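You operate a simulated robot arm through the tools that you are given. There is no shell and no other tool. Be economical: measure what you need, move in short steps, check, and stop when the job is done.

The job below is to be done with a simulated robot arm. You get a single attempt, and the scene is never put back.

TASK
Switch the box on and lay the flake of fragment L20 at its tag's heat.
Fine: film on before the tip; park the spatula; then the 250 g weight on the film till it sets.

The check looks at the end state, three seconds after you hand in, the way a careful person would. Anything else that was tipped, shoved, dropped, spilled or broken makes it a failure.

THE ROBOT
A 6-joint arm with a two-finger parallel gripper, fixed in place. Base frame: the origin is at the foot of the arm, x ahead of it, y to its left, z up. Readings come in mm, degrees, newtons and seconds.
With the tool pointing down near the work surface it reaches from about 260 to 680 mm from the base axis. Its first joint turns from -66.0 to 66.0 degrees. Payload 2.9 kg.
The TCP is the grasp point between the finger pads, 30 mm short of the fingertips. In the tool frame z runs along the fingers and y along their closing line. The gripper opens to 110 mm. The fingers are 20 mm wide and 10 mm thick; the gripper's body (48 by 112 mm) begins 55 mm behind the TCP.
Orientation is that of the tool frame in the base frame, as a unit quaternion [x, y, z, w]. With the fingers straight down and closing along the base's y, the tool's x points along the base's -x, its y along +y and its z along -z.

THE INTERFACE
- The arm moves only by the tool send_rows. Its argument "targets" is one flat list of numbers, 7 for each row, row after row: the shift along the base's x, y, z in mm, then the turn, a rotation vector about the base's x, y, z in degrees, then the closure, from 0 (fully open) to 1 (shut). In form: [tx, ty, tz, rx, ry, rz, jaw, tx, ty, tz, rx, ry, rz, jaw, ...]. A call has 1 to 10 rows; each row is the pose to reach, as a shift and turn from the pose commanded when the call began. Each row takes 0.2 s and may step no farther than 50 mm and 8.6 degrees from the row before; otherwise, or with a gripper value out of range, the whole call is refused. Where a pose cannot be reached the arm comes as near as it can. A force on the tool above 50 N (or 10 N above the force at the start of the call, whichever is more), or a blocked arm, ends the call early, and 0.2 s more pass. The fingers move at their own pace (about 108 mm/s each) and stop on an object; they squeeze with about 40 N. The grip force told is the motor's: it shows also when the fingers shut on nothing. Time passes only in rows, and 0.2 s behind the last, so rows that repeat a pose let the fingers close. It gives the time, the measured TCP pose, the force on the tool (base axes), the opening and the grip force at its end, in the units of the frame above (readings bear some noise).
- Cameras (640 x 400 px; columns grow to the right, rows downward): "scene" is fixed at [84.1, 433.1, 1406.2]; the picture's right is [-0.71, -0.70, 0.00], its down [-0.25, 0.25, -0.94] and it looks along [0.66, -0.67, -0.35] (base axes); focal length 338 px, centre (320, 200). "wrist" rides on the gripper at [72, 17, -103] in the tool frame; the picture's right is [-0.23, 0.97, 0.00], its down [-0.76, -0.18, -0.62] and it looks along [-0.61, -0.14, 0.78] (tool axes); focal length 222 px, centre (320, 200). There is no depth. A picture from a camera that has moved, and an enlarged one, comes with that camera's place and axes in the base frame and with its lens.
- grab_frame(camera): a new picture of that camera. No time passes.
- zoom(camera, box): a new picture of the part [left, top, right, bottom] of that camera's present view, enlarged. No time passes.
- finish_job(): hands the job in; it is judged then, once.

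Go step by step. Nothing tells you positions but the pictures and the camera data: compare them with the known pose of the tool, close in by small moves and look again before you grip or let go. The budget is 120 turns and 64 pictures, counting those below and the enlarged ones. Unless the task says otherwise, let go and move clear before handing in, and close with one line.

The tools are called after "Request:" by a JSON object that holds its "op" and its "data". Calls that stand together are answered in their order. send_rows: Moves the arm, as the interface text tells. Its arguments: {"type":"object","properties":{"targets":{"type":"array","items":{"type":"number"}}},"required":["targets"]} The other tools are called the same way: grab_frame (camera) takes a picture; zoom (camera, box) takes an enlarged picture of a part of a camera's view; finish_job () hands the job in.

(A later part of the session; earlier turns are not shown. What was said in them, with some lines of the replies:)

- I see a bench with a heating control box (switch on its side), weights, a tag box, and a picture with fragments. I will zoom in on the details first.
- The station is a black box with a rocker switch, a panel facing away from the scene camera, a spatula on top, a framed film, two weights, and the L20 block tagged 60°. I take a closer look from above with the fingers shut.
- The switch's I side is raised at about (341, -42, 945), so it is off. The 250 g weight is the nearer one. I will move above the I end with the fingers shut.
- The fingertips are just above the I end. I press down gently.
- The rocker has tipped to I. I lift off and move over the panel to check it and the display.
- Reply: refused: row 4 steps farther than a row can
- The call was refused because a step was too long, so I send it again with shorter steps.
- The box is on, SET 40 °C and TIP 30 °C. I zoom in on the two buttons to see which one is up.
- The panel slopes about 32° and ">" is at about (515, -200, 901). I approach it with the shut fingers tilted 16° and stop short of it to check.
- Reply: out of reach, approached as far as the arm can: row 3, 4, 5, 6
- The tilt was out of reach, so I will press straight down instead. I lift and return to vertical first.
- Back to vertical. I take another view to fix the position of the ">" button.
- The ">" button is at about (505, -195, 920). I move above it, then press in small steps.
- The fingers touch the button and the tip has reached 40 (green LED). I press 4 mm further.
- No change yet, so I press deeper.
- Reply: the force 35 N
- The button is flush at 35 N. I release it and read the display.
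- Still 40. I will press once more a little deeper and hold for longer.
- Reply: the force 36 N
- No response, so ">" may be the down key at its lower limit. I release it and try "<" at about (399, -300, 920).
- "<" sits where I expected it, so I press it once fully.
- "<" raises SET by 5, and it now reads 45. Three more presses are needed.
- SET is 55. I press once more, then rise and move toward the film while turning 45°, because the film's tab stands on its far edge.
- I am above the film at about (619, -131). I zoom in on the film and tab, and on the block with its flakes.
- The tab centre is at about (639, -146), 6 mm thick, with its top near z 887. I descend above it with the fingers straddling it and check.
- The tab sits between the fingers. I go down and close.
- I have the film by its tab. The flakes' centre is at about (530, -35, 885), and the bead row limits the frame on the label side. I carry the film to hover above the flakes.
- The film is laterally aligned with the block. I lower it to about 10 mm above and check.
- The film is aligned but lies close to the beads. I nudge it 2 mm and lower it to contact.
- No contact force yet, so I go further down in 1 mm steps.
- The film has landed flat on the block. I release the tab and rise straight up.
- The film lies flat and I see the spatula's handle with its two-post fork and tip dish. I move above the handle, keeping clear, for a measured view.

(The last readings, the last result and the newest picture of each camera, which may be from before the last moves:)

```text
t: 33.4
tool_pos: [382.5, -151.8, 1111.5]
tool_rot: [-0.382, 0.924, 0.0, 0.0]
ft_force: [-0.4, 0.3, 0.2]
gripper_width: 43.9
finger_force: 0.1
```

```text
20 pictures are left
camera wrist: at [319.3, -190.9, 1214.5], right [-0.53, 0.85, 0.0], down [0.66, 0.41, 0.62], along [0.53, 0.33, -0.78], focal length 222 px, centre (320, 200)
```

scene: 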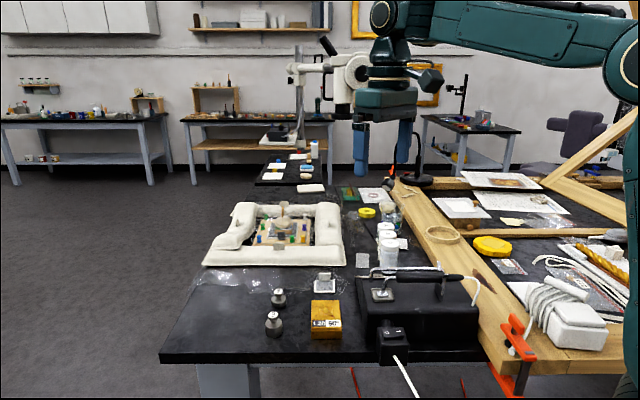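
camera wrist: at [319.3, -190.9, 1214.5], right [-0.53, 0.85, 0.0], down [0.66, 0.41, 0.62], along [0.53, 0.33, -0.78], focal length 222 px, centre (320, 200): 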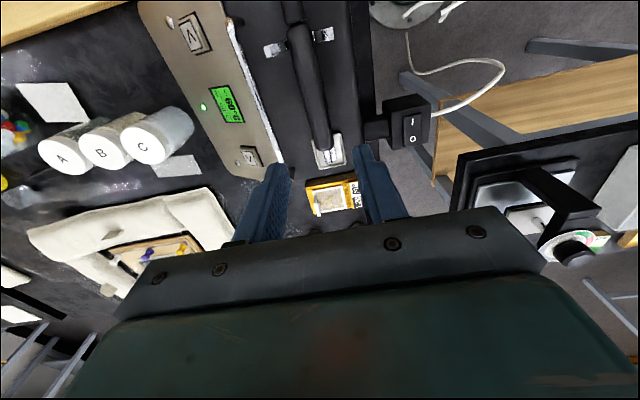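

Request:
{"op": "zoom", "data": {"camera": "wrist", "box": [190, 0, 446, 160]}}

```text
2.50 times, centred on (318, 80) of wrist
camera zoom: at [319.3, -190.9, 1214.5], right [-0.53, 0.85, 0.0], down [0.66, 0.41, 0.62], along [0.53, 0.33, -0.78], focal length 555 px, centre (325, 500)
```

zoom: 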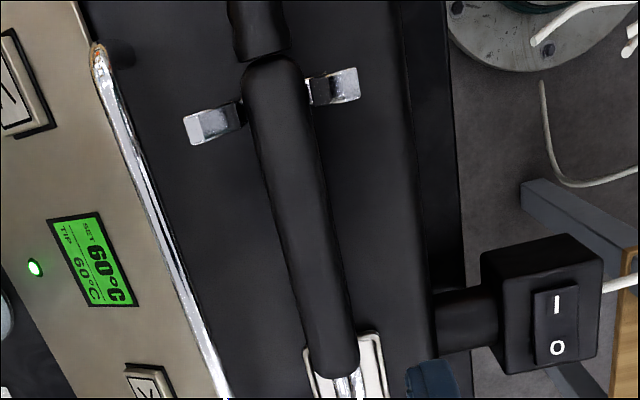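

The display reads SET 60 and TIP 60 with the LED lit. The handle's axis is at z ≈ 987, with its front end near (408, -131). I move over the grip point 20 mm behind the front end and check.

Request:
{"op": "send_rows", "data": {"targets": [11.2, 7, -30, 0, 0, 0, 0.6, 11.2, 7, -60, 0, 0, 0, 0.6, 11.2, 7, -82, 0, 0, 0, 0.6, 11.2, 7, -82, 0, 0, 0, 0.6]}}

Request:
{"op": "grab_frame", "data": {"camera": "wrist"}}

Request:
{"op": "zoom", "data": {"camera": "scene", "box": [340, 240, 468, 320]}}

```text
t: 34.4
tool_pos: [394.2, -144.6, 1028.6]
tool_rot: [-0.383, 0.924, 0.0, 0.0]
ft_force: [-0.6, 0.8, 0.4]
gripper_width: 43.9
finger_force: 0.0
```

```text
18 pictures are left
camera wrist: at [331.2, -183.5, 1131.7], right [-0.53, 0.85, 0.0], down [0.66, 0.41, 0.62], along [0.53, 0.33, -0.78], focal length 222 px, centre (320, 200)
```

wrist: 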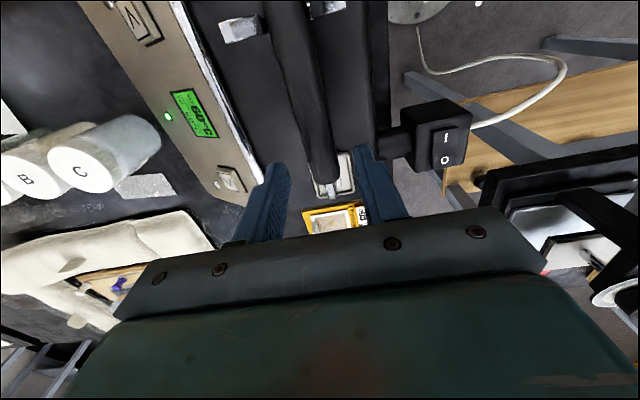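

```text
5.00 times, centred on (404, 280) of scene
camera zoom: at [84.1, 433.1, 1406.2], right [-0.71, -0.7, 0.0], down [-0.25, 0.25, -0.94], along [0.66, -0.67, -0.35], focal length 1691 px, centre (-100, -200)
```

zoom: 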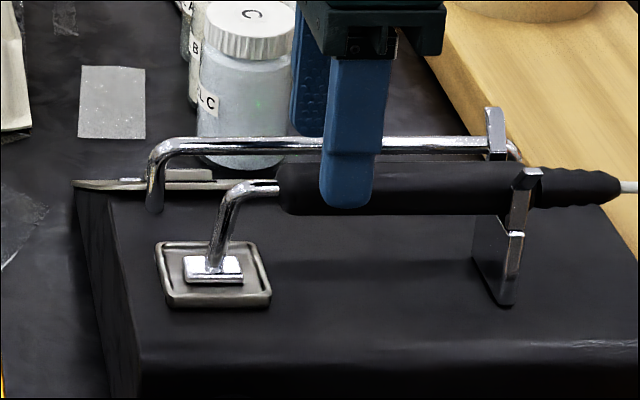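

The fingers straddle the handle. I descend to axis height and close.

Request:
{"op": "send_rows", "data": {"targets": [0, 0, -15, 0, 0, 0, 0.6, 0, 0, -30, 0, 0, 0, 0.6, 0, 0, -42, 0, 0, 0, 0.6, 0, 0, -42, 0, 0, 0, 0.75, 0, 0, -42, 0, 0, 0, 0.9, 0, 0, -42, 0, 0, 0, 1, 0, 0, -42, 0, 0, 0, 1]}}

Request:
{"op": "zoom", "data": {"camera": "scene", "box": [340, 240, 468, 320]}}

```text
t: 36.0
tool_pos: [395.5, -144.3, 987.6]
tool_rot: [-0.383, 0.924, 0.0, 0.001]
ft_force: [0.6, -0.7, 0.5]
gripper_width: 20.5
finger_force: 39.6
```

```text
5.00 times, centred on (404, 280) of scene
camera zoom: at [84.1, 433.1, 1406.2], right [-0.71, -0.7, 0.0], down [-0.25, 0.25, -0.94], along [0.66, -0.67, -0.35], focal length 1691 px, centre (-100, -200)
```

zoom: 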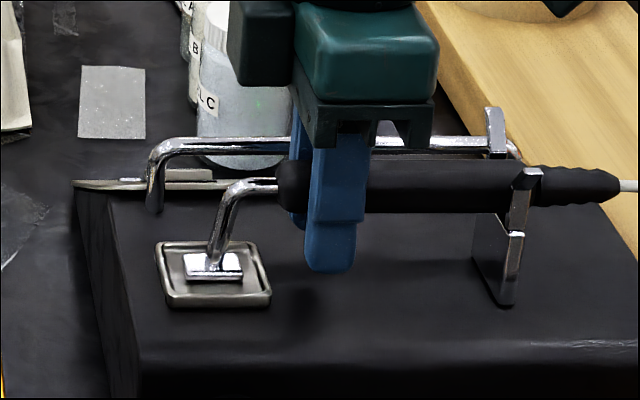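

I have the spatula, and this park pose is noted. I lift it straight out of the fork, then swing it 90° so the handle points away from the box at the block.

Request:
{"op": "send_rows", "data": {"targets": [0, 0, 15, 0, 0, 0, 1, 0, 0, 40, 0, 0, 0, 1, 0, 0, 75, 0, 0, 0, 1, 0, 0, 75, 0, 0, 0, 1]}}

Request:
{"op": "zoom", "data": {"camera": "scene", "box": [320, 200, 480, 300]}}

```text
t: 37.0
tool_pos: [393.7, -145.7, 1062.4]
tool_rot: [-0.382, 0.924, 0.0, 0.0]
ft_force: [-0.6, -0.2, -0.2]
gripper_width: 20.3
finger_force: 40.2
```

```text
4.00 times, centred on (400, 250) of scene
camera zoom: at [84.1, 433.1, 1406.2], right [-0.71, -0.7, 0.0], down [-0.25, 0.25, -0.94], along [0.66, -0.67, -0.35], focal length 1353 px, centre (0, 0)
```

zoom: 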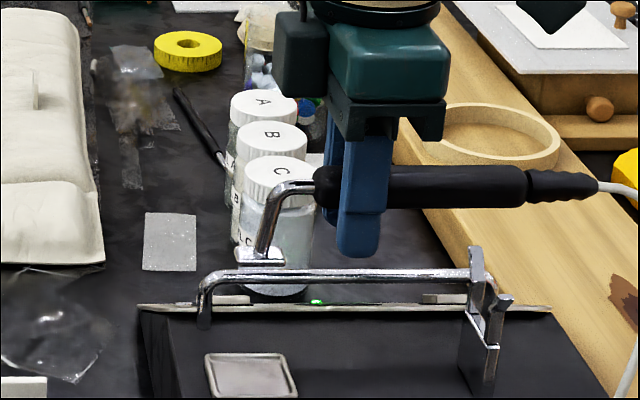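

The spatula came out level. I swing and carry it over the block.

Request:
{"op": "send_rows", "data": {"targets": [10, 14, 0, 0, 0, -8, 1, 21, 28, 0, 0, 0, -16, 1, 31, 42, 0, 0, 0, -24, 1, 42, 56, 0, 0, 0, -32, 1, 52, 70, 0, 0, 0, -40, 1, 62, 84, 0, 0, 0, -48, 1, 73, 98, 0, 0, 0, -56, 1, 83, 112, 0, 0, 0, -64, 1, 94, 126, 0, 0, 0, -72, 1, 104.7, 140.5, 0, 0, 0, -80, 1]}}

Request:
{"op": "send_rows", "data": {"targets": [0, 0, -15, 0, 0, -5, 1, 0, 0, -40, 0, 0, -10, 1, 0, 0, -65, 0, 0, -10, 1, 0, 0, -65, 0, 0, -10, 1]}}

Request:
{"op": "zoom", "data": {"camera": "scene", "box": [260, 230, 420, 330]}}

Request:
{"op": "grab_frame", "data": {"camera": "wrist"}}

```text
t: 39.2
tool_pos: [499.3, -5.0, 1061.2]
tool_rot: [0.302, 0.953, 0.0, 0.0]
ft_force: [0.6, 1.0, -0.5]
gripper_width: 20.3
finger_force: 40.3
```

```text
t: 40.2
tool_pos: [498.8, -4.2, 995.4]
tool_rot: [0.382, 0.924, 0.0, 0.0]
ft_force: [0.0, 0.6, -1.1]
gripper_width: 20.5
finger_force: 39.9
```

```text
4.00 times, centred on (340, 280) of scene
camera zoom: at [84.1, 433.1, 1406.2], right [-0.71, -0.7, 0.0], down [-0.25, 0.25, -0.94], along [0.66, -0.67, -0.35], focal length 1353 px, centre (240, -120)
```

zoom: 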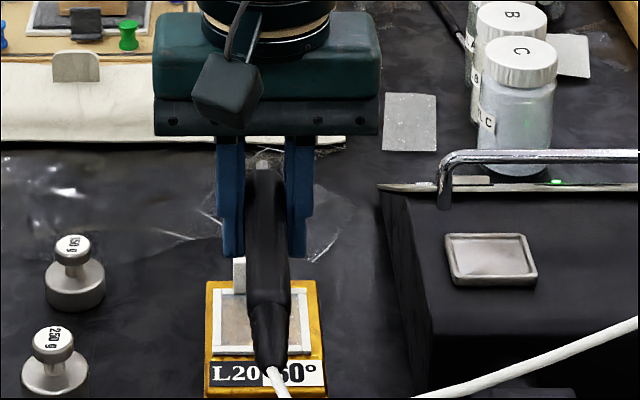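

```text
13 pictures are left
camera wrist: at [459.5, 58.6, 1099.3], right [0.85, 0.53, 0.0], down [0.41, -0.66, 0.62], along [0.33, -0.53, -0.78], focal length 222 px, centre (320, 200)
```

wrist: 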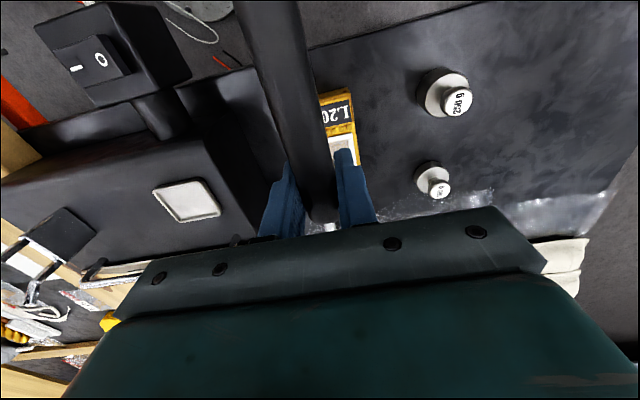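

The spatula points at the film's centre. I lower it toward contact carefully.

Request:
{"op": "send_rows", "data": {"targets": [0, 0, -25, 0, 0, 0, 1, 0, 0, -45, 0, 0, 0, 1, 0, 0, -55, 0, 0, 0, 1, 0, 0, -55, 0, 0, 0, 1]}}

Request:
{"op": "zoom", "data": {"camera": "scene", "box": [280, 260, 376, 320]}}

```text
t: 41.2
tool_pos: [498.6, -5.8, 941.6]
tool_rot: [0.383, 0.924, 0.0, 0.0]
ft_force: [0.4, 0.4, -0.8]
gripper_width: 20.2
finger_force: 40.0
```

```text
6.67 times, centred on (328, 290) of scene
camera zoom: at [84.1, 433.1, 1406.2], right [-0.71, -0.7, 0.0], down [-0.25, 0.25, -0.94], along [0.66, -0.67, -0.35], focal length 2255 px, centre (267, -400)
```

zoom: 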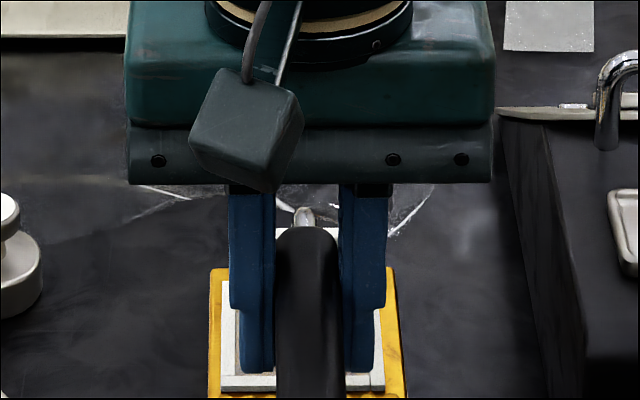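

Still clear. I continue in small steps until contact.

Request:
{"op": "send_rows", "data": {"targets": [0, 0, -2, 0, 0, 0, 1, 0, 0, -4, 0, 0, 0, 1, 0, 0, -6, 0, 0, 0, 1, 0, 0, -6, 0, 0, 0, 1]}}

```text
t: 42.2
tool_pos: [499.5, -3.5, 935.4]
tool_rot: [0.383, 0.924, 0.0, 0.0]
ft_force: [-0.2, 0.2, -1.2]
gripper_width: 20.7
finger_force: 39.9
```

Request:
{"op": "send_rows", "data": {"targets": [0, 0, -1, 0, 0, 0, 1, 0, 0, -2, 0, 0, 0, 1, 0, 0, -3, 0, 0, 0, 1, 0, 0, -3, 0, 0, 0, 1]}}

```text
t: 43.2
tool_pos: [498.5, -5.5, 931.7]
tool_rot: [0.382, 0.924, -0.001, 0.0]
ft_force: [0.2, 0.2, -1.0]
gripper_width: 20.4
finger_force: 39.5
```

Request:
{"op": "send_rows", "data": {"targets": [0, 0, -1, 0, 0, 0, 1, 0, 0, -2, 0, 0, 0, 1, 0, 0, -2, 0, 0, 0, 1]}}

```text
t: 44.0
tool_pos: [499.3, -5.2, 931.5]
tool_rot: [0.382, 0.924, -0.001, 0.001]
ft_force: [0.2, -0.3, -1.2]
gripper_width: 20.4
finger_force: 39.9
```

Request:
{"op": "send_rows", "data": {"targets": [0, 0, -1, 0, 0, 0, 1, 0, 0, -2, 0, 0, 0, 1, 0, 0, -2, 0, 0, 0, 1]}}

```text
t: 44.8
tool_pos: [500.0, -5.0, 930.1]
tool_rot: [0.383, 0.924, 0.001, 0.001]
ft_force: [-1.7, 0.3, 10.8]
gripper_width: 20.4
finger_force: 39.5
```

Contact at about 11 N. I ease off slightly and hold the tip there.

Request:
{"op": "send_rows", "data": {"targets": [0, 0, 0.5, 0, 0, 0, 1, 0, 0, 0.5, 0, 0, 0, 1, 0, 0, 0.5, 0, 0, 0, 1, 0, 0, 0.5, 0, 0, 0, 1, 0, 0, 0.5, 0, 0, 0, 1, 0, 0, 0.5, 0, 0, 0, 1, 0, 0, 0.5, 0, 0, 0, 1, 0, 0, 0.5, 0, 0, 0, 1, 0, 0, 0.5, 0, 0, 0, 1, 0, 0, 0.5, 0, 0, 0, 1]}}

Request:
{"op": "grab_frame", "data": {"camera": "wrist"}}

```text
t: 47.0
tool_pos: [498.7, -3.7, 930.3]
tool_rot: [0.382, 0.924, 0.0, -0.001]
ft_force: [-0.5, -0.4, 11.8]
gripper_width: 20.2
finger_force: 39.9
```

```text
11 pictures are left
camera wrist: at [460.0, 58.7, 1032.7], right [0.85, 0.53, 0.0], down [0.41, -0.66, 0.62], along [0.33, -0.53, -0.78], focal length 222 px, centre (320, 200)
```

wrist: 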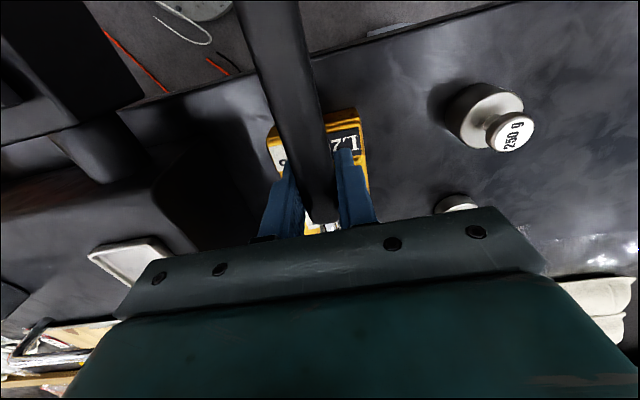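

Force is steady. I hold for another two seconds and then lift straight up.

Request:
{"op": "send_rows", "data": {"targets": [0, 0, 0, 0, 0, 0, 1, 0, 0, 0, 0, 0, 0, 1, 0, 0, 0, 0, 0, 0, 1, 0, 0, 0, 0, 0, 0, 1, 0, 0, 0, 0, 0, 0, 1, 0, 0, 0, 0, 0, 0, 1, 0, 0, 0, 0, 0, 0, 1, 0, 0, 10, 0, 0, 0, 1, 0, 0, 40, 0, 0, 0, 1, 0, 0, 70, 0, 0, 0, 1]}}

Request:
{"op": "send_rows", "data": {"targets": [0, 0, 40, 0, 0, 5, 1, 0, 0, 60, 0, 0, 10, 1, 0, 0, 60, 0, 0, 10, 1]}}

Request:
{"op": "zoom", "data": {"camera": "scene", "box": [270, 200, 398, 280]}}

```text
t: 49.2
tool_pos: [499.9, -3.5, 998.7]
tool_rot: [0.383, 0.924, 0.0, 0.0]
ft_force: [-1.1, -0.7, -1.3]
gripper_width: 20.3
finger_force: 40.0
```

```text
t: 50.0
tool_pos: [500.5, -4.3, 1059.1]
tool_rot: [0.301, 0.954, 0.0, 0.0]
ft_force: [-0.2, 0.1, -2.0]
gripper_width: 20.3
finger_force: 40.3
```

```text
5.00 times, centred on (334, 240) of scene
camera zoom: at [84.1, 433.1, 1406.2], right [-0.71, -0.7, 0.0], down [-0.25, 0.25, -0.94], along [0.66, -0.67, -0.35], focal length 1691 px, centre (250, 0)
```

zoom: 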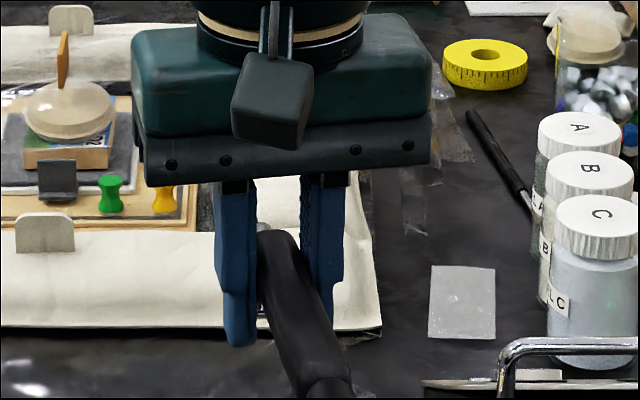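

The spatula is clear of the film. I swing it back over its fork.

Request:
{"op": "send_rows", "data": {"targets": [-10, -14, 2.5, 0, 0, 8, 1, -21, -28, 2.5, 0, 0, 16, 1, -31, -42, 2.5, 0, 0, 24, 1, -42, -56, 2.5, 0, 0, 32, 1, -52, -70, 2.5, 0, 0, 40, 1, -62, -84, 2.5, 0, 0, 48, 1, -73, -98, 2.5, 0, 0, 56, 1, -83, -112, 2.5, 0, 0, 64, 1, -94, -126, 2.5, 0, 0, 72, 1, -104.7, -140.5, 2.5, 0, 0, 80, 1]}}

Request:
{"op": "send_rows", "data": {"targets": [0, 0, -20, 0, 0, 0, 1, 0, 0, -40, 0, 0, 0, 1, 0, 0, -40, 0, 0, 0, 1]}}

Request:
{"op": "zoom", "data": {"camera": "scene", "box": [330, 210, 490, 310]}}

```text
t: 52.2
tool_pos: [394.0, -145.1, 1061.1]
tool_rot: [-0.384, 0.924, -0.001, 0.0]
ft_force: [0.0, 0.5, -0.7]
gripper_width: 20.4
finger_force: 40.4
```

```text
t: 53.0
tool_pos: [395.7, -145.8, 1022.5]
tool_rot: [-0.383, 0.924, 0.0, 0.001]
ft_force: [-0.1, -0.4, -1.2]
gripper_width: 20.2
finger_force: 40.1
```

```text
4.00 times, centred on (410, 260) of scene
camera zoom: at [84.1, 433.1, 1406.2], right [-0.71, -0.7, 0.0], down [-0.25, 0.25, -0.94], along [0.66, -0.67, -0.35], focal length 1353 px, centre (-40, -40)
```

zoom: 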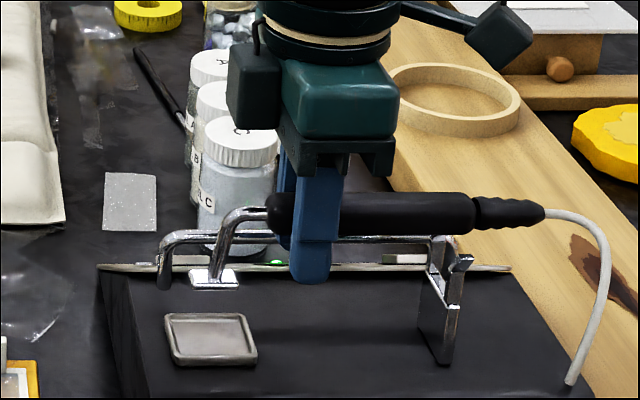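

It is aligned over the fork and dish. I lower it to the recorded pose.

Request:
{"op": "send_rows", "data": {"targets": [0, 0, -15, 0, 0, 0, 1, 0, 0, -28, 0, 0, 0, 1, 0, 0, -33, 0, 0, 0, 1, 0, 0, -34.5, 0, 0, 0, 1, 0, 0, -34.5, 0, 0, 0, 1]}}

Request:
{"op": "zoom", "data": {"camera": "scene", "box": [340, 240, 468, 320]}}

```text
t: 54.2
tool_pos: [394.6, -144.1, 989.1]
tool_rot: [-0.383, 0.924, -0.002, 0.002]
ft_force: [-4.4, 8.2, 41.2]
gripper_width: 20.0
finger_force: 40.4
```

```text
5.00 times, centred on (404, 280) of scene
camera zoom: at [83.4, 433.5, 1406.1], right [-0.71, -0.7, 0.0], down [-0.25, 0.25, -0.94], along [0.66, -0.67, -0.35], focal length 1691 px, centre (-100, -200)
```

zoom: 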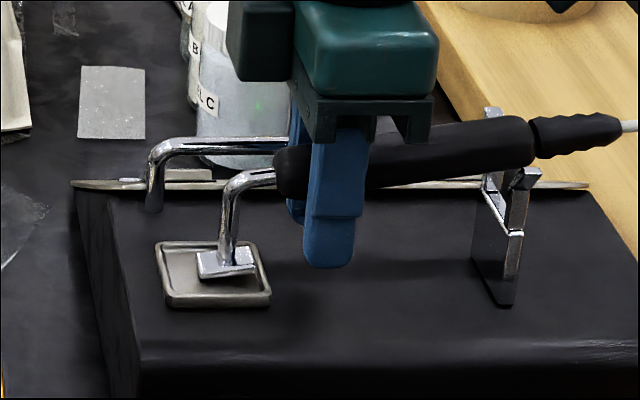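

The handle's tail has caught on the fork, and the handle has pitched up with 41 N on the tool. I lift a little and look down on the fork to see the offset.

Request:
{"op": "send_rows", "data": {"targets": [0, 0, 10, 0, 0, 0, 1, 0, 0, 25, 0, 0, 0, 1, 0, 0, 25, 0, 0, 0, 1]}}

Request:
{"op": "zoom", "data": {"camera": "wrist", "box": [208, 0, 400, 120]}}

```text
t: 55.0
tool_pos: [394.1, -144.9, 1010.4]
tool_rot: [-0.383, 0.924, -0.001, 0.001]
ft_force: [-0.2, 0.7, -0.2]
gripper_width: 20.0
finger_force: 39.8
```

```text
3.33 times, centred on (304, 60) of wrist
camera zoom: at [331.2, -183.6, 1114.8], right [-0.53, 0.85, 0.0], down [0.66, 0.41, 0.62], along [0.53, 0.33, -0.78], focal length 740 px, centre (373, 667)
```

zoom: 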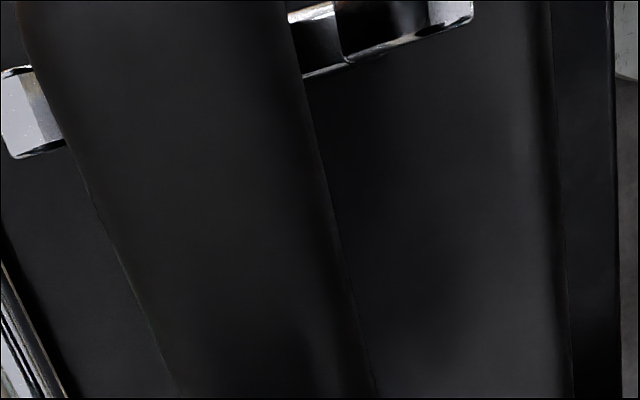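

The fork's centre is about 2 mm off the handle's line, and the handle is pitched about 7.5° in the grip. I correct the yaw and pitch with the tool, then lower partly and check.

Request:
{"op": "send_rows", "data": {"targets": [-0.3, 0.3, 0, 2.6, -2.6, -0.5, 1, -0.3, 0.3, 0, 5.3, -5.3, -1.1, 1, -0.3, 0.3, -8, 5.3, -5.3, -1.1, 1, -0.3, 0.3, -14, 5.3, -5.3, -1.1, 1, -0.3, 0.3, -14, 5.3, -5.3, -1.1, 1]}}

Request:
{"op": "zoom", "data": {"camera": "scene", "box": [340, 240, 468, 320]}}

```text
t: 56.2
tool_pos: [393.6, -144.4, 997.9]
tool_rot: [-0.372, 0.926, 0.024, 0.061]
ft_force: [-0.3, -0.4, -0.8]
gripper_width: 20.0
finger_force: 40.1
```

```text
5.00 times, centred on (404, 280) of scene
camera zoom: at [84.1, 433.1, 1406.2], right [-0.71, -0.7, 0.0], down [-0.25, 0.25, -0.94], along [0.66, -0.67, -0.35], focal length 1691 px, centre (-100, -200)
```

zoom: 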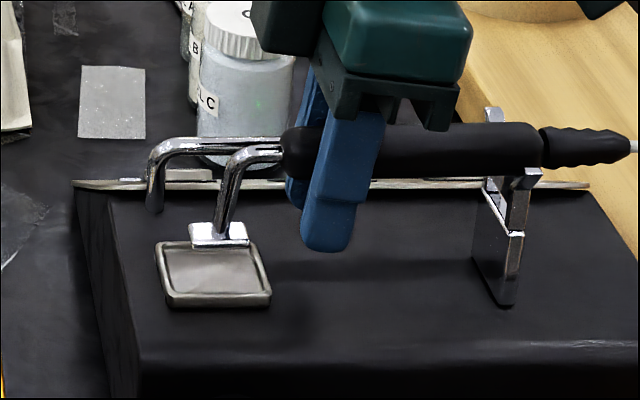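

The handle is level again and sits 2 mm back. I shift it forward 2 mm and lower further with force checks.

Request:
{"op": "send_rows", "data": {"targets": [1.6, 1.6, 0, 0, 0, 0, 1, 1.6, 1.6, -3, 0, 0, 0, 1, 1.6, 1.6, -5, 0, 0, 0, 1, 1.6, 1.6, -5, 0, 0, 0, 1]}}

```text
t: 57.2
tool_pos: [396.0, -143.9, 993.1]
tool_rot: [-0.373, 0.926, 0.025, 0.06]
ft_force: [0.2, 0.0, -0.6]
gripper_width: 19.8
finger_force: 39.9
```

No force yet, and it is now below where it caught before. I continue down.

Request:
{"op": "send_rows", "data": {"targets": [0, 0, -2, 0, 0, 0, 1, 0, 0, -4, 0, 0, 0, 1, 0, 0, -4, 0, 0, 0, 1]}}

```text
t: 58.0
tool_pos: [395.7, -143.3, 989.5]
tool_rot: [-0.373, 0.926, 0.026, 0.061]
ft_force: [-0.2, -0.2, -1.1]
gripper_width: 20.0
finger_force: 39.4
```

Request:
{"op": "send_rows", "data": {"targets": [0, 0, -1.5, 0, 0, 0, 1, 0, 0, -3, 0, 0, 0, 1, 0, 0, -3, 0, 0, 0, 1]}}

Request:
{"op": "zoom", "data": {"camera": "scene", "box": [340, 240, 468, 320]}}

```text
t: 58.8
tool_pos: [395.4, -142.6, 985.1]
tool_rot: [-0.374, 0.925, 0.026, 0.061]
ft_force: [-1.4, 0.0, -0.5]
gripper_width: 20.2
finger_force: 40.1
```

```text
5.00 times, centred on (404, 280) of scene
camera zoom: at [84.1, 433.1, 1406.2], right [-0.71, -0.7, 0.0], down [-0.25, 0.25, -0.94], along [0.66, -0.67, -0.35], focal length 1691 px, centre (-100, -200)
```

zoom: 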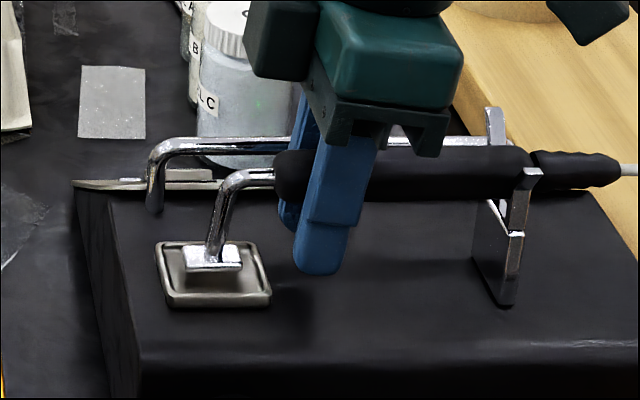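

It is in the fork now, with the shoe about 4 mm above its dish. I continue down.

Request:
{"op": "send_rows", "data": {"targets": [0, 0, -1.5, 0, 0, 0, 1, 0, 0, -3, 0, 0, 0, 1, 0, 0, -3, 0, 0, 0, 1]}}

```text
t: 59.6
tool_pos: [395.9, -143.3, 983.3]
tool_rot: [-0.373, 0.926, 0.026, 0.06]
ft_force: [0.4, 0.3, -1.5]
gripper_width: 20.3
finger_force: 40.0
```

Request:
{"op": "send_rows", "data": {"targets": [0, 0, -1, 0, 0, 0, 1, 0, 0, -2, 0, 0, 0, 1, 0, 0, -2, 0, 0, 0, 1]}}

```text
t: 60.4
tool_pos: [396.3, -142.8, 982.6]
tool_rot: [-0.373, 0.925, 0.025, 0.061]
ft_force: [-3.1, -1.0, 18.7]
gripper_width: 20.2
finger_force: 39.6
```

The shoe touches its dish. I ease up and pitch the tail down slightly, then open the fingers so it drops into the saddle.

Request:
{"op": "send_rows", "data": {"targets": [0, 0, 0, 0.9, -0.9, 0, 1, 0, 0, 0, 1.8, -1.8, 0, 1, 0, 0, 0, 1.8, -1.8, 0, 0.75, 0, 0, 0, 1.8, -1.8, 0, 0.6, 0, 0, 0, 1.8, -1.8, 0, 0.6]}}

Request:
{"op": "send_rows", "data": {"targets": [0, 0, 20, 0, 0, 0, 0.6, 0, 0, 50, 0, 0, 0, 0.6, 0, 0, 90, 0, 0, 0, 0.6, 0, 0, 100, -3.5, 3.5, 0.5, 0.6, 0, 0, 100, -7.1, 7.1, 1.1, 0.6, 0, 0, 100, -7.1, 7.1, 1.1, 0.6]}}

Request:
{"op": "grab_frame", "data": {"camera": "scene"}}

```text
t: 61.6
tool_pos: [396.1, -142.5, 981.6]
tool_rot: [-0.371, 0.924, 0.034, 0.081]
ft_force: [0.3, 0.4, -0.6]
gripper_width: 43.9
finger_force: 0.1
```

```text
t: 63.0
tool_pos: [395.1, -143.8, 1080.7]
tool_rot: [-0.383, 0.924, 0.0, 0.0]
ft_force: [-0.4, -0.2, -0.3]
gripper_width: 43.9
finger_force: 0.0
```

```text
4 pictures are left
```

scene: 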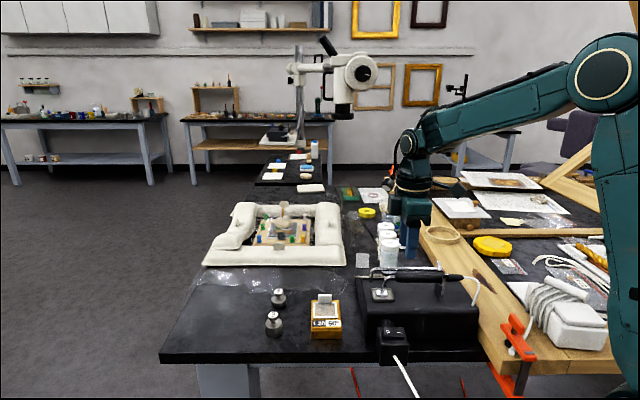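

The spatula is parked as it was at first. The 250 g weight's knob top is at about (581, 75, 909.5). I go above it turned to yaw -45°, so the fingers later stay clear of the film's tab.

Request:
{"op": "send_rows", "data": {"targets": [18.6, 21.9, 0, 0, 0, -8.5, 0.6, 37.1, 43.8, 0, 0, 0, -17, 0.6, 55.7, 65.7, 0, 0, 0, -25.5, 0.6, 74.3, 87.6, 0, 0, 0, -34, 0.6, 92.9, 109.5, 0, 0, 0, -42.5, 0.6, 111.4, 131.4, 0, 0, 0, -51, 0.6, 130, 153.3, 0, 0, 0, -59.5, 0.6, 148.6, 175.2, 0, 0, 0, -68, 0.6, 167.1, 197.1, 0, 0, 0, -76.5, 0.6, 185.7, 219, 0, 0, 0, -85, 0.6]}}

Request:
{"op": "send_rows", "data": {"targets": [0, 0, -30, 0, 0, -5, 0.6, 0, 0, -70, 0, 0, -5, 0.6, 0, 0, -80, 0, 0, -5, 0.6, 0, 0, -80, 0, 0, -5, 0.6]}}

Request:
{"op": "zoom", "data": {"camera": "wrist", "box": [190, 90, 382, 210]}}

```text
t: 65.2
tool_pos: [582.7, 76.3, 1081.0]
tool_rot: [0.342, 0.94, 0.0, 0.001]
ft_force: [0.1, -0.5, -0.1]
gripper_width: 44.2
finger_force: 0.0
```

```text
t: 66.2
tool_pos: [582.0, 76.0, 999.9]
tool_rot: [0.383, 0.924, 0.0, 0.0]
ft_force: [0.3, -0.2, 0.2]
gripper_width: 43.8
finger_force: 0.0
```

```text
3.33 times, centred on (286, 150) of wrist
camera zoom: at [542.4, 139.3, 1103.5], right [0.85, 0.53, 0.0], down [0.41, -0.66, 0.62], along [0.33, -0.53, -0.78], focal length 740 px, centre (433, 367)
```

zoom: 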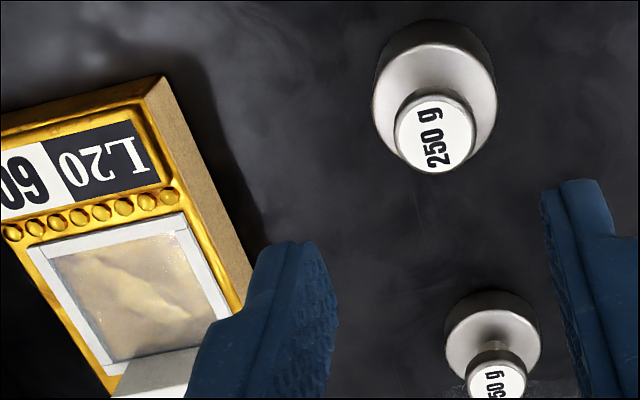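

The flakes now look flat under the film, whose centre is at about (532.4, -36). The weight is right under the gripper, so I go down and grip its knob.

Request:
{"op": "send_rows", "data": {"targets": [0.5, -1, -35, 0, 0, 0, 0.6, 0.5, -1, -65, 0, 0, 0, 0.6, 0.5, -1, -80, 0, 0, 0, 0.6, 0.5, -1, -80, 0, 0, 0, 0.8, 0.5, -1, -80, 0, 0, 0, 1, 0.5, -1, -80, 0, 0, 0, 1]}}

Request:
{"op": "send_rows", "data": {"targets": [0, 0, 15, 0, 0, 0, 1, 0, 0, 45, 0, 0, 0, 1, 0, 0, 75, 0, 0, 0, 1, 0, 0, 75, 0, 0, 0, 1]}}

```text
t: 67.6
tool_pos: [581.5, 73.0, 922.3]
tool_rot: [0.382, 0.924, -0.001, 0.0]
ft_force: [0.4, 0.0, -0.7]
gripper_width: 22.3
finger_force: 40.0
```

```text
t: 68.6
tool_pos: [582.4, 73.9, 995.6]
tool_rot: [0.383, 0.924, 0.0, 0.0]
ft_force: [0.0, -0.2, -2.5]
gripper_width: 22.2
finger_force: 39.9
```

I have the weight. I carry it over the film and lower it to about 10 mm above.

Request:
{"op": "send_rows", "data": {"targets": [-17, -37, 0, 0, 0, 0, 1, -34, -74, 0, 0, 0, 0, 1, -49.9, -110.2, 0, 0, 0, 0, 1, -49.9, -110.2, -20, 0, 0, 0, 1, -49.9, -110.2, -37, 0, 0, 0, 1, -49.9, -110.2, -37, 0, 0, 0, 1]}}

Request:
{"op": "zoom", "data": {"camera": "scene", "box": [292, 270, 372, 320]}}

```text
t: 70.0
tool_pos: [532.2, -36.4, 957.8]
tool_rot: [0.382, 0.924, 0.0, 0.0]
ft_force: [-0.2, -0.3, -3.4]
gripper_width: 22.2
finger_force: 39.7
```

```text
8.00 times, centred on (332, 295) of scene
camera zoom: at [84.1, 433.1, 1406.2], right [-0.71, -0.7, 0.0], down [-0.25, 0.25, -0.94], along [0.66, -0.67, -0.35], focal length 2706 px, centre (224, -560)
```

zoom: 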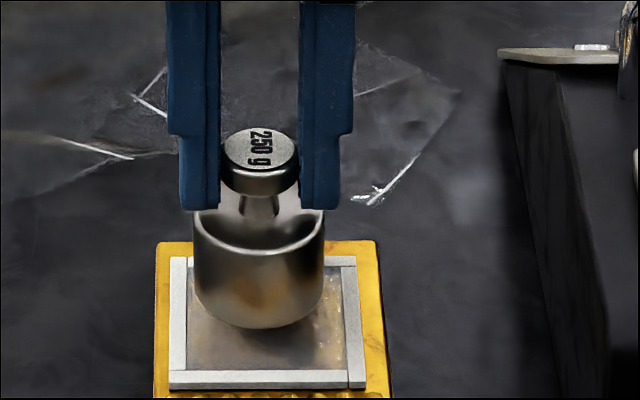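

The weight needs about 2 mm toward the scene picture's right to centre on the film. I correct that and lower it gently.

Request:
{"op": "send_rows", "data": {"targets": [-1.8, -1, 0, 0, 0, 0, 1, -1.8, -1, -5, 0, 0, 0, 1, -1.8, -1, -8, 0, 0, 0, 1, -1.8, -1, -8, 0, 0, 0, 1]}}

Request:
{"op": "send_rows", "data": {"targets": [0, 0, -1, 0, 0, 0, 1, 0, 0, -2, 0, 0, 0, 1, 0, 0, -2, 0, 0, 0, 1]}}

```text
t: 71.0
tool_pos: [530.9, -36.1, 950.1]
tool_rot: [0.383, 0.924, 0.0, 0.0]
ft_force: [0.5, 0.2, -2.2]
gripper_width: 22.0
finger_force: 40.4
```

```text
t: 71.8
tool_pos: [530.2, -36.3, 949.4]
tool_rot: [0.383, 0.924, -0.001, 0.0]
ft_force: [0.7, 0.2, -2.6]
gripper_width: 22.1
finger_force: 39.8
```

Request:
{"op": "send_rows", "data": {"targets": [0, 0, -1, 0, 0, 0, 1, 0, 0, -1.5, 0, 0, 0, 1, 0, 0, -1.5, 0, 0, 0, 1]}}

```text
t: 72.6
tool_pos: [530.2, -36.4, 946.9]
tool_rot: [0.383, 0.924, -0.001, 0.0]
ft_force: [0.1, 0.7, 1.6]
gripper_width: 21.8
finger_force: 39.8
```

The weight has touched down. I check its seat before letting go.

Request:
{"op": "zoom", "data": {"camera": "scene", "box": [292, 270, 372, 320]}}

```text
8.00 times, centred on (332, 295) of scene
camera zoom: at [84.0, 433.1, 1406.2], right [-0.71, -0.7, 0.0], down [-0.25, 0.25, -0.94], along [0.66, -0.67, -0.35], focal length 2706 px, centre (224, -560)
```

zoom: 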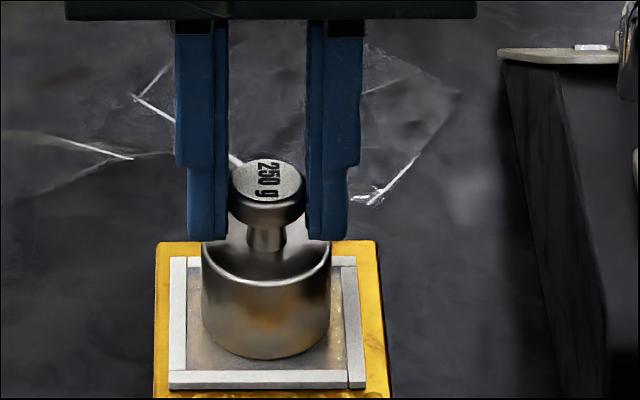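

The weight is centred in the frame window. I release it, rise, move clear, and let time pass for setting.

Request:
{"op": "send_rows", "data": {"targets": [0, 0, 0, 0, 0, 0, 0.9, 0, 0, 0, 0, 0, 0, 0.75, 0, 0, 0, 0, 0, 0, 0.6, 0, 0, 0, 0, 0, 0, 0.6, 0, 0, 20, 0, 0, 0, 0.6, 0, 0, 55, 0, 0, 0, 0.6, 0, 0, 100, 0, 0, 0, 0.6, 0, 0, 140, 0, 0, 0, 0.6, -20, 30, 160, 0, 0, 0, 0.6, -40, 60, 180, 0, 0, 0, 0.6]}}

Request:
{"op": "send_rows", "data": {"targets": [0, 0, 20, 0, 0, 0, 0.6, 0, 0, 20, 0, 0, 0, 0.6, 0, 0, 20, 0, 0, 0, 0.6, 0, 0, 20, 0, 0, 0, 0.6, 0, 0, 20, 0, 0, 0, 0.6, 0, 0, 20, 0, 0, 0, 0.6, 0, 0, 20, 0, 0, 0, 0.6, 0, 0, 20, 0, 0, 0, 0.6, 0, 0, 20, 0, 0, 0, 0.6, 0, 0, 20, 0, 0, 0, 0.6]}}

Request:
{"op": "send_rows", "data": {"targets": [0, 0, 0, 0, 0, 0, 0.6, 0, 0, 0, 0, 0, 0, 0.6, 0, 0, 0, 0, 0, 0, 0.6, 0, 0, 0, 0, 0, 0, 0.6, 0, 0, 0, 0, 0, 0, 0.6, 0, 0, 0, 0, 0, 0, 0.6, 0, 0, 0, 0, 0, 0, 0.6, 0, 0, 0, 0, 0, 0, 0.6, 0, 0, 0, 0, 0, 0, 0.6, 0, 0, 0, 0, 0, 0, 0.6]}}

Request:
{"op": "send_rows", "data": {"targets": [0, 0, 0, 0, 0, 0, 0.6, 0, 0, 0, 0, 0, 0, 0.6, 0, 0, 0, 0, 0, 0, 0.6, 0, 0, 0, 0, 0, 0, 0.6, 0, 0, 0, 0, 0, 0, 0.6, 0, 0, 0, 0, 0, 0, 0.6, 0, 0, 0, 0, 0, 0, 0.6, 0, 0, 0, 0, 0, 0, 0.6, 0, 0, 0, 0, 0, 0, 0.6, 0, 0, 0, 0, 0, 0, 0.6]}}

Request:
{"op": "send_rows", "data": {"targets": [0, 0, 0, 0, 0, 0, 0.6, 0, 0, 0, 0, 0, 0, 0.6, 0, 0, 0, 0, 0, 0, 0.6, 0, 0, 0, 0, 0, 0, 0.6, 0, 0, 0, 0, 0, 0, 0.6, 0, 0, 0, 0, 0, 0, 0.6, 0, 0, 0, 0, 0, 0, 0.6, 0, 0, 0, 0, 0, 0, 0.6, 0, 0, 0, 0, 0, 0, 0.6, 0, 0, 0, 0, 0, 0, 0.6]}}

Request:
{"op": "zoom", "data": {"camera": "scene", "box": [250, 240, 490, 390]}}

```text
t: 74.8
tool_pos: [490.6, 24.0, 1127.8]
tool_rot: [0.382, 0.924, 0.0, 0.0]
ft_force: [-0.3, 0.1, 1.0]
gripper_width: 44.1
finger_force: 0.0
```

```text
t: 77.0
tool_pos: [489.5, 22.4, 1147.0]
tool_rot: [0.383, 0.924, 0.0, -0.001]
ft_force: [-0.3, 0.1, 0.3]
gripper_width: 43.8
finger_force: 0.0
```

```text
t: 79.2
tool_pos: [491.1, 22.8, 1148.6]
tool_rot: [0.383, 0.924, 0.0, 0.001]
ft_force: [-0.4, 0.5, -0.4]
gripper_width: 44.1
finger_force: 0.1
```

```text
t: 81.4
tool_pos: [491.0, 22.8, 1147.7]
tool_rot: [0.383, 0.924, 0.0, 0.0]
ft_force: [-0.5, -0.2, -1.1]
gripper_width: 44.0
finger_force: 0.0
```

```text
t: 83.6
tool_pos: [490.2, 23.0, 1147.9]
tool_rot: [0.383, 0.924, -0.001, 0.001]
ft_force: [0.1, -0.8, 0.4]
gripper_width: 44.1
finger_force: 0.1
```

```text
2.67 times, centred on (370, 315) of scene
camera zoom: at [84.1, 433.1, 1406.2], right [-0.71, -0.7, 0.0], down [-0.25, 0.25, -0.94], along [0.66, -0.67, -0.35], focal length 902 px, centre (187, -107)
```

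zoom: 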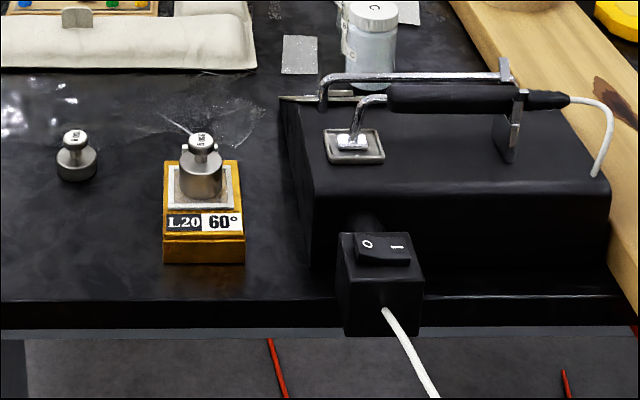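

The box is on, the spatula is parked, and the weight sits on the film over L20. I allow some more setting time and then hand in.

Request:
{"op": "send_rows", "data": {"targets": [0, 0, 0, 0, 0, 0, 0.6, 0, 0, 0, 0, 0, 0, 0.6, 0, 0, 0, 0, 0, 0, 0.6, 0, 0, 0, 0, 0, 0, 0.6, 0, 0, 0, 0, 0, 0, 0.6, 0, 0, 0, 0, 0, 0, 0.6, 0, 0, 0, 0, 0, 0, 0.6, 0, 0, 0, 0, 0, 0, 0.6, 0, 0, 0, 0, 0, 0, 0.6, 0, 0, 0, 0, 0, 0, 0.6]}}

Request:
{"op": "send_rows", "data": {"targets": [0, 0, 0, 0, 0, 0, 0.6, 0, 0, 0, 0, 0, 0, 0.6, 0, 0, 0, 0, 0, 0, 0.6, 0, 0, 0, 0, 0, 0, 0.6, 0, 0, 0, 0, 0, 0, 0.6, 0, 0, 0, 0, 0, 0, 0.6, 0, 0, 0, 0, 0, 0, 0.6, 0, 0, 0, 0, 0, 0, 0.6, 0, 0, 0, 0, 0, 0, 0.6, 0, 0, 0, 0, 0, 0, 0.6]}}

Request:
{"op": "send_rows", "data": {"targets": [0, 0, 0, 0, 0, 0, 0.6, 0, 0, 0, 0, 0, 0, 0.6, 0, 0, 0, 0, 0, 0, 0.6, 0, 0, 0, 0, 0, 0, 0.6, 0, 0, 0, 0, 0, 0, 0.6, 0, 0, 0, 0, 0, 0, 0.6, 0, 0, 0, 0, 0, 0, 0.6, 0, 0, 0, 0, 0, 0, 0.6, 0, 0, 0, 0, 0, 0, 0.6, 0, 0, 0, 0, 0, 0, 0.6]}}

Request:
{"op": "send_rows", "data": {"targets": [0, 0, 0, 0, 0, 0, 0.6, 0, 0, 0, 0, 0, 0, 0.6, 0, 0, 0, 0, 0, 0, 0.6, 0, 0, 0, 0, 0, 0, 0.6, 0, 0, 0, 0, 0, 0, 0.6, 0, 0, 0, 0, 0, 0, 0.6, 0, 0, 0, 0, 0, 0, 0.6, 0, 0, 0, 0, 0, 0, 0.6, 0, 0, 0, 0, 0, 0, 0.6, 0, 0, 0, 0, 0, 0, 0.6]}}

Request:
{"op": "finish_job", "data": {}}

```text
t: 85.8
tool_pos: [491.2, 22.1, 1148.5]
tool_rot: [0.383, 0.924, 0.0, 0.001]
ft_force: [-0.5, -0.4, -0.3]
gripper_width: 44.0
finger_force: 0.0
```

```text
t: 88.0
tool_pos: [490.2, 23.7, 1147.3]
tool_rot: [0.383, 0.924, 0.001, 0.0]
ft_force: [-1.1, -0.1, -0.2]
gripper_width: 44.0
finger_force: 0.2
```

```text
t: 90.2
tool_pos: [490.8, 24.1, 1147.5]
tool_rot: [0.383, 0.924, 0.0, 0.001]
ft_force: [0.1, -0.3, 0.8]
gripper_width: 44.0
finger_force: 0.1
```

```text
t: 92.4
tool_pos: [490.6, 23.5, 1148.6]
tool_rot: [0.383, 0.924, -0.001, 0.0]
ft_force: [1.0, 0.4, -0.5]
gripper_width: 43.9
finger_force: 0.1
```

```text
The job is handed in.
```

I handed the job in with the box on at 60 °C, the L20 flake pressed through the film, the spatula parked on the second try after its handle caught on the fork, and the 250 g weight left on the film; it had about 18 s to set, but nothing I could see confirmed that it had.
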